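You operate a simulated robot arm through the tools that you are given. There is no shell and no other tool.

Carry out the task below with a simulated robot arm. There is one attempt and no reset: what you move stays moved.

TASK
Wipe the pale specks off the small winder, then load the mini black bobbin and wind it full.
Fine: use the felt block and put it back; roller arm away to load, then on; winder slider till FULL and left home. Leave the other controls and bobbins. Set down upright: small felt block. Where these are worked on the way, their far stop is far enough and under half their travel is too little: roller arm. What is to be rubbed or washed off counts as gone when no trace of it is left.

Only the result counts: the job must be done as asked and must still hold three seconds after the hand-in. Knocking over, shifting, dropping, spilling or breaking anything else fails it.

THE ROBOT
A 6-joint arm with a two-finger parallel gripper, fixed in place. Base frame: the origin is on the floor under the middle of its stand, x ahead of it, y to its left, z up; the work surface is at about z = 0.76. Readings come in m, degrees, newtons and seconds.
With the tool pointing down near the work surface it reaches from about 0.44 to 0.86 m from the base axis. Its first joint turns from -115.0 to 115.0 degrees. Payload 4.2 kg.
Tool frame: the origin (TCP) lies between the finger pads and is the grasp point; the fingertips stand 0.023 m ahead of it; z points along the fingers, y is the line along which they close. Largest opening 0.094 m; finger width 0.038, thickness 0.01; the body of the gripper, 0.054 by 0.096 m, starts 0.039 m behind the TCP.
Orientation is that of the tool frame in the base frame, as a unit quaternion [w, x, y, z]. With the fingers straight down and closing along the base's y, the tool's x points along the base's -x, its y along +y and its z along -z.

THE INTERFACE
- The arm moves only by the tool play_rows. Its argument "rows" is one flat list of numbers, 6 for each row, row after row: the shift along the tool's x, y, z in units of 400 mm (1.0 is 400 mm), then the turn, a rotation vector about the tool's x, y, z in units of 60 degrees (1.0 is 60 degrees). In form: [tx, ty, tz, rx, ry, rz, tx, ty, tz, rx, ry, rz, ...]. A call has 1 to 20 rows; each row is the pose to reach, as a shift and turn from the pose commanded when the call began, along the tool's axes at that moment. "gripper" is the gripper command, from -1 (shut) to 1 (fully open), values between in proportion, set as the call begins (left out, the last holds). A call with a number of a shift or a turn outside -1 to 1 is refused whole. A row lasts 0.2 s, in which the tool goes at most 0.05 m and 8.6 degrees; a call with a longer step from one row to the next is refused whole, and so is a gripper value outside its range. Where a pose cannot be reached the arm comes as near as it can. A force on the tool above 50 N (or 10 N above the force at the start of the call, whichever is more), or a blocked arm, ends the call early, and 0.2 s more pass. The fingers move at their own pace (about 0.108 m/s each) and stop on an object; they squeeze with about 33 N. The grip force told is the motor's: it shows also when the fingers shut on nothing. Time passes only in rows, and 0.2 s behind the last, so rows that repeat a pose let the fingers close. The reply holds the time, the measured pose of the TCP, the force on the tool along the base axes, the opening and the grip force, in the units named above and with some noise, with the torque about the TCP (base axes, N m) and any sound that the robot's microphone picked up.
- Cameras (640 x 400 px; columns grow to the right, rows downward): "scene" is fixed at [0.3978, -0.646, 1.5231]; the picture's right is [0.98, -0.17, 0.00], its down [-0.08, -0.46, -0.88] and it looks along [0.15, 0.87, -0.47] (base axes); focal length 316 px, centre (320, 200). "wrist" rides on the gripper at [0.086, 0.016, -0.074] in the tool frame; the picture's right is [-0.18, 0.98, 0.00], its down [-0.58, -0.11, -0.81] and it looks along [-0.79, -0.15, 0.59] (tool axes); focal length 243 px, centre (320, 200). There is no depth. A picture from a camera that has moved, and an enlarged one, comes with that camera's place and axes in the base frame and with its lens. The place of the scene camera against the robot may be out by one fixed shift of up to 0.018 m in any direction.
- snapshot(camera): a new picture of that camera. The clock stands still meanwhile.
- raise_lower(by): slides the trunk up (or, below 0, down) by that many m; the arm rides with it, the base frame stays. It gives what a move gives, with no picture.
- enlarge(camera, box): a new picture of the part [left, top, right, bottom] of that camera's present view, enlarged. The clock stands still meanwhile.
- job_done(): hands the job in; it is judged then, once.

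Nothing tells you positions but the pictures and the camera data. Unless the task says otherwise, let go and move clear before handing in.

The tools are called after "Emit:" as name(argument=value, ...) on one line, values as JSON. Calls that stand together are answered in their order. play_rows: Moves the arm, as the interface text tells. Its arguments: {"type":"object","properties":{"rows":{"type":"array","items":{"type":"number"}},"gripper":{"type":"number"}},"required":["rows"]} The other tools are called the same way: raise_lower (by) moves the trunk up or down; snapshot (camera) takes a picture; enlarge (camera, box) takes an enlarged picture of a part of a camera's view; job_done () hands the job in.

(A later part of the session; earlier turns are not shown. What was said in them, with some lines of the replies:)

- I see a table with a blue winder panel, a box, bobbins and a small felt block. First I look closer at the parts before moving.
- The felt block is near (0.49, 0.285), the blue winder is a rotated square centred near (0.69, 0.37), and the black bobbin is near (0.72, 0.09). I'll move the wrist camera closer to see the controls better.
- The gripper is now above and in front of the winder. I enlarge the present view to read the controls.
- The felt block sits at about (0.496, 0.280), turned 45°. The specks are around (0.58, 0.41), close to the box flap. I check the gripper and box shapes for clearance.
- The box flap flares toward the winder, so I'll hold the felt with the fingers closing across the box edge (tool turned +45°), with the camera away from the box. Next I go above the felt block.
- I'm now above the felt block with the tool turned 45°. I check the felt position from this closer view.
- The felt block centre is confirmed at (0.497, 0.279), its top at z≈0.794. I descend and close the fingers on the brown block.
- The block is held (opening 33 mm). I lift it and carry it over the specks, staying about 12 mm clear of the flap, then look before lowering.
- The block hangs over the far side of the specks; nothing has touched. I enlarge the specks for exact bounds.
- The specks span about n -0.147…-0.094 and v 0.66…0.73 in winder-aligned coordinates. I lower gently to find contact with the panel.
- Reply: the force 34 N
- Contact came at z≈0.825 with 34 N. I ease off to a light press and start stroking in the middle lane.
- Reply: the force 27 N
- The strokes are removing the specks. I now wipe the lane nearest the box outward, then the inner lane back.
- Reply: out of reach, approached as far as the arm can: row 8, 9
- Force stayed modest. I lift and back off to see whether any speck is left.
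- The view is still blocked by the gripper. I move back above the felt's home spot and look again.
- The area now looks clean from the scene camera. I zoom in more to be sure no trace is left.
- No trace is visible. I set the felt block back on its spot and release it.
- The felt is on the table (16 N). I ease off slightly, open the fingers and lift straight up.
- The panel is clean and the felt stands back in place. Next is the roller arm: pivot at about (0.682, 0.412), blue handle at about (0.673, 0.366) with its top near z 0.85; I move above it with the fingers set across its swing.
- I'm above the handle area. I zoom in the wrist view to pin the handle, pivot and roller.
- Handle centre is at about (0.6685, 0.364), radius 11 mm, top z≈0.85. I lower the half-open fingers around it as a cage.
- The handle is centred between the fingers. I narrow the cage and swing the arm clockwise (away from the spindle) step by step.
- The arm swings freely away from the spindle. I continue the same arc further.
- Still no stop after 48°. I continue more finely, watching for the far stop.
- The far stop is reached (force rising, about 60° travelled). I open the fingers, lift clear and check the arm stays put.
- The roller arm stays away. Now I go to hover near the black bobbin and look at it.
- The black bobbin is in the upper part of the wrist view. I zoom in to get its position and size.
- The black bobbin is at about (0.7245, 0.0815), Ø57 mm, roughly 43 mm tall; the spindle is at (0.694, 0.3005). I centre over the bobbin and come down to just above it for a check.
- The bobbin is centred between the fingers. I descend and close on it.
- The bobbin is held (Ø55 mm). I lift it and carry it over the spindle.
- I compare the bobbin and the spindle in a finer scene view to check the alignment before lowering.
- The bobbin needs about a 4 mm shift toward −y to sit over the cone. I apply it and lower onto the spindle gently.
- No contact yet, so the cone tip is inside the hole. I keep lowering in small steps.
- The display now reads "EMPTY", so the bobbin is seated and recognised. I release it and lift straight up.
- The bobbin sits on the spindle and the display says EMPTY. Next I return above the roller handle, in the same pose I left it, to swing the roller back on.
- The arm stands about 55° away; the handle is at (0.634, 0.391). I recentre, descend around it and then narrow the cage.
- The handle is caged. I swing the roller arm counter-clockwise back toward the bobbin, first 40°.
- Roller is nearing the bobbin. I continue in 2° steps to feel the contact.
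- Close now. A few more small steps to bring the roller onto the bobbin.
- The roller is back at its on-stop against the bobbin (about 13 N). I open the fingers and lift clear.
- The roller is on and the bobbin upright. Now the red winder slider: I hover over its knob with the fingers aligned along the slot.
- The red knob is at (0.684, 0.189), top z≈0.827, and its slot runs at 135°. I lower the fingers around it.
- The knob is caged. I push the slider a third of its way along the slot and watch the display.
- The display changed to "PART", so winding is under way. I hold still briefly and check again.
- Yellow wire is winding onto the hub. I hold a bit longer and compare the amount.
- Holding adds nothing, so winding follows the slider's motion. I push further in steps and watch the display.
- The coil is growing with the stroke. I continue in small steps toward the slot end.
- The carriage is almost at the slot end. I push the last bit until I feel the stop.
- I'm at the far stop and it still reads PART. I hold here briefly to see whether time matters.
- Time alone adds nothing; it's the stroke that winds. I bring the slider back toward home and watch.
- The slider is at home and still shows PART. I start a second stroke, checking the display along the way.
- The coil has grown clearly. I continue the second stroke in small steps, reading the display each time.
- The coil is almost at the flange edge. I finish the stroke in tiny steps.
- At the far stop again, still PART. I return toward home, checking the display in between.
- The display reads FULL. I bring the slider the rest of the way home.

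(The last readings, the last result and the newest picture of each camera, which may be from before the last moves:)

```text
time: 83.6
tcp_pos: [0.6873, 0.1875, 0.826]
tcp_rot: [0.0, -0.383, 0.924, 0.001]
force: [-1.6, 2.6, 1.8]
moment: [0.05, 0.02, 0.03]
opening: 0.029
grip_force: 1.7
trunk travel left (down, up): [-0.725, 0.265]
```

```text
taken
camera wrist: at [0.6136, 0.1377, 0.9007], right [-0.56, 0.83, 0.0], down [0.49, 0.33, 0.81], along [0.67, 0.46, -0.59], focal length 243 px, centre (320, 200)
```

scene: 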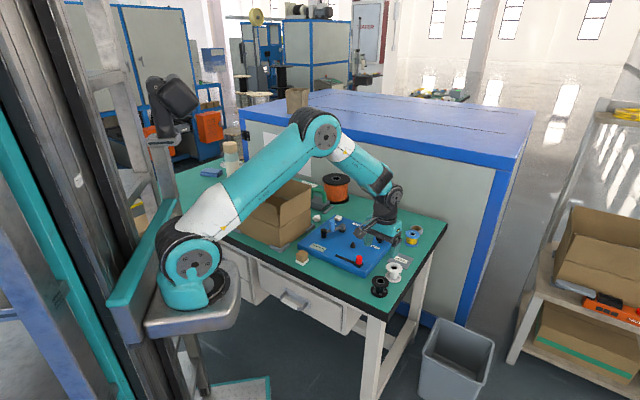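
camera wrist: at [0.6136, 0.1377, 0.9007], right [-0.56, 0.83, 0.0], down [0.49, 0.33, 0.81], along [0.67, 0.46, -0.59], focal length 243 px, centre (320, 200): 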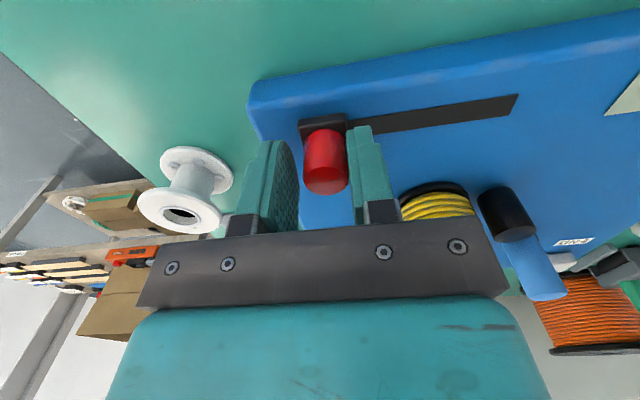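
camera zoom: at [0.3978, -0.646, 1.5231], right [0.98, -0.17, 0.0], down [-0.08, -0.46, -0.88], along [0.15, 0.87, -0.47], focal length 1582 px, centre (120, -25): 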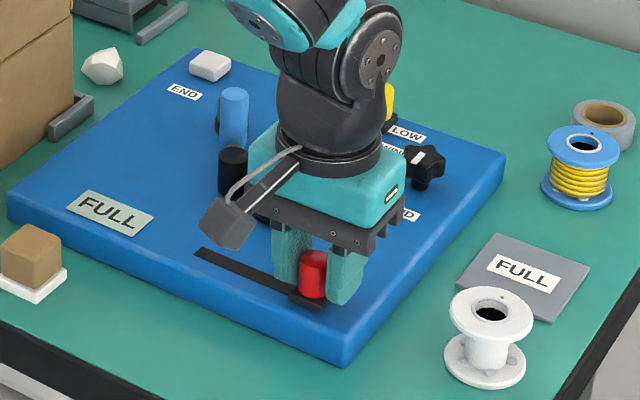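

The slider is at its home stop and the display still reads FULL. I open the fingers, lift straight up and move clear.

Emit:
play_rows(rows=[0, 0, 0, 0, 0, 0, 0, 0, 0, 0, 0, 0], gripper=0.2)

Emit:
play_rows(rows=[0, 0, -0.05, 0, 0, 0, 0, 0, -0.15, 0, 0, 0, 0, 0, -0.27, 0, 0, 0, 0, 0, -0.39, 0, 0, 0, 0, 0, -0.5, 0, 0, 0, 0.08, 0, -0.55, 0, 0, 0, 0.18, 0, -0.6, 0, 0, 0, 0.28, 0, -0.65, 0, 0, 0, 0.38, 0, -0.65, 0, 0, 0, 0.38, 0, -0.65, 0, 0, 0])

Emit:
snapshot(camera="scene")

Emit:
enlarge(camera="scene", box=[285, 205, 405, 295])

Emit:
snapshot(camera="wrist")

```text
time: 84.2
tcp_pos: [0.6856, 0.1858, 0.8254]
tcp_rot: [0.0, -0.383, 0.924, -0.001]
force: [-0.2, 0.4, 0.2]
moment: [0.01, -0.02, 0.02]
opening: 0.0564
grip_force: 0.1
trunk travel left (down, up): [-0.725, 0.265]
```

```text
time: 86.4
tcp_pos: [0.5793, 0.0795, 1.0857]
tcp_rot: [0.001, -0.382, 0.924, 0.0]
force: [-0.4, -0.1, -0.9]
moment: [0.01, 0.01, 0.01]
opening: 0.0564
grip_force: 0.1
trunk travel left (down, up): [-0.725, 0.265]
```

```text
taken
```

scene: 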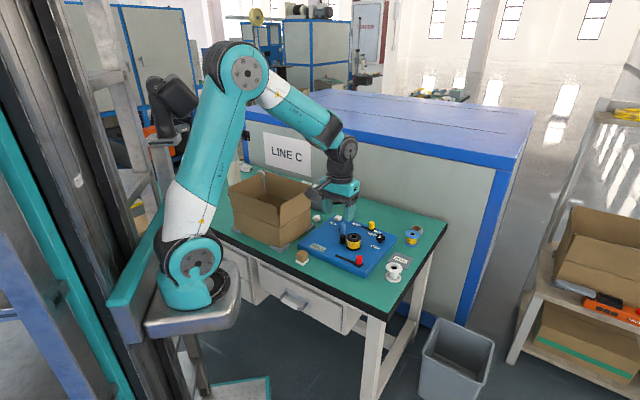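

```text
4.44 times, centred on (345, 250) of scene
camera zoom: at [0.3978, -0.646, 1.5231], right [0.98, -0.17, 0.0], down [-0.08, -0.46, -0.88], along [0.15, 0.87, -0.47], focal length 1406 px, centre (209, -22)
```

zoom: 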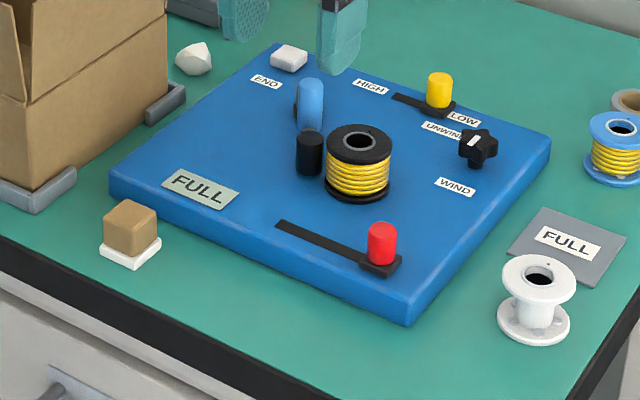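

```text
taken
camera wrist: at [0.506, 0.0298, 1.16], right [-0.56, 0.83, 0.0], down [0.49, 0.33, 0.81], along [0.67, 0.46, -0.59], focal length 243 px, centre (320, 200)
```

wrist: 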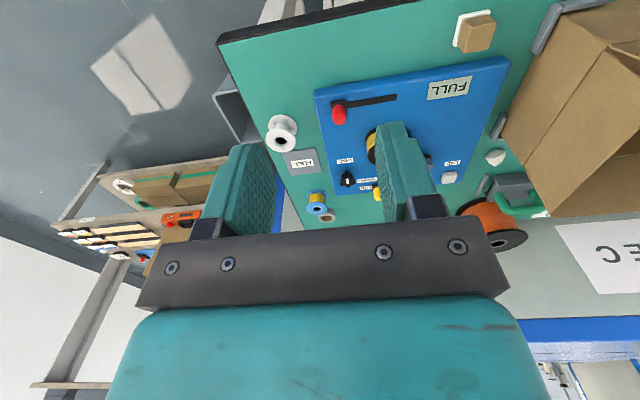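

Everything appears in place: display FULL, slider home, roller on, felt upright on its spot. One last close look for leftover specks before handing in.

Emit:
enlarge(camera="scene", box=[305, 215, 350, 250])

Emit:
enlarge(camera="wrist", box=[420, 50, 520, 190])

```text
11.43 times, centred on (328, 232) of scene
camera zoom: at [0.3978, -0.646, 1.5231], right [0.98, -0.17, 0.0], down [-0.08, -0.46, -0.88], along [0.15, 0.87, -0.47], focal length 3616 px, centre (234, -171)
```

zoom: 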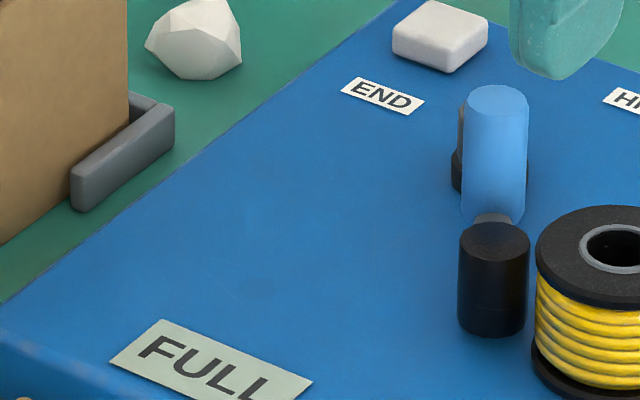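

```text
2.86 times, centred on (470, 120) of wrist
camera zoom: at [0.506, 0.0298, 1.16], right [-0.56, 0.83, 0.0], down [0.49, 0.33, 0.81], along [0.67, 0.46, -0.59], focal length 693 px, centre (-109, 429)
```

zoom: 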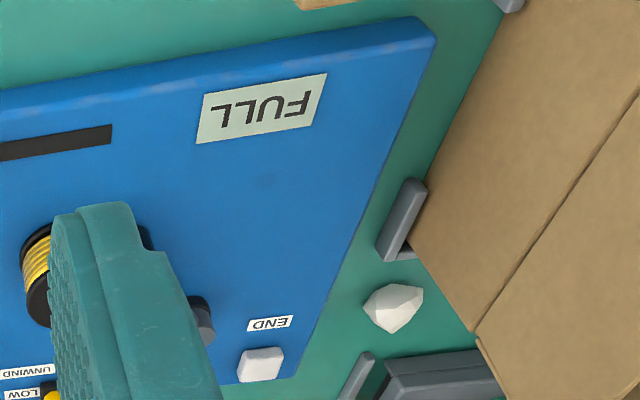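

The panel is clean, the display reads FULL, and the slider, roller, felt block and other items are where they should be with the arm clear. I hand the job in.

Emit:
job_done()

```text
The job is handed in.
```

The job is handed in. The specks are wiped off the winder, and the mini black bobbin is loaded and wound until the display read FULL.

- **Specks:** close-up views of the panel after wiping showed none left.
- **Felt block:** it is back where I picked it up, standing upright.
- **Roller arm:** I swung it about 55° to its far stop to load the bobbin, then back to the stop where it first stood. The last pictures showed a very thin gap between roller and bobbin, but the winder ran normally with the roller there.
- **Winder slider:** winding followed the slider's movement, so it took two full strokes. FULL came up as it returned from the second, and I left it at its home stop.
- **Everything else:** I left the other controls and bobbins alone, and nothing was knocked or shifted in the pictures. The gripper is open and clear of the table.
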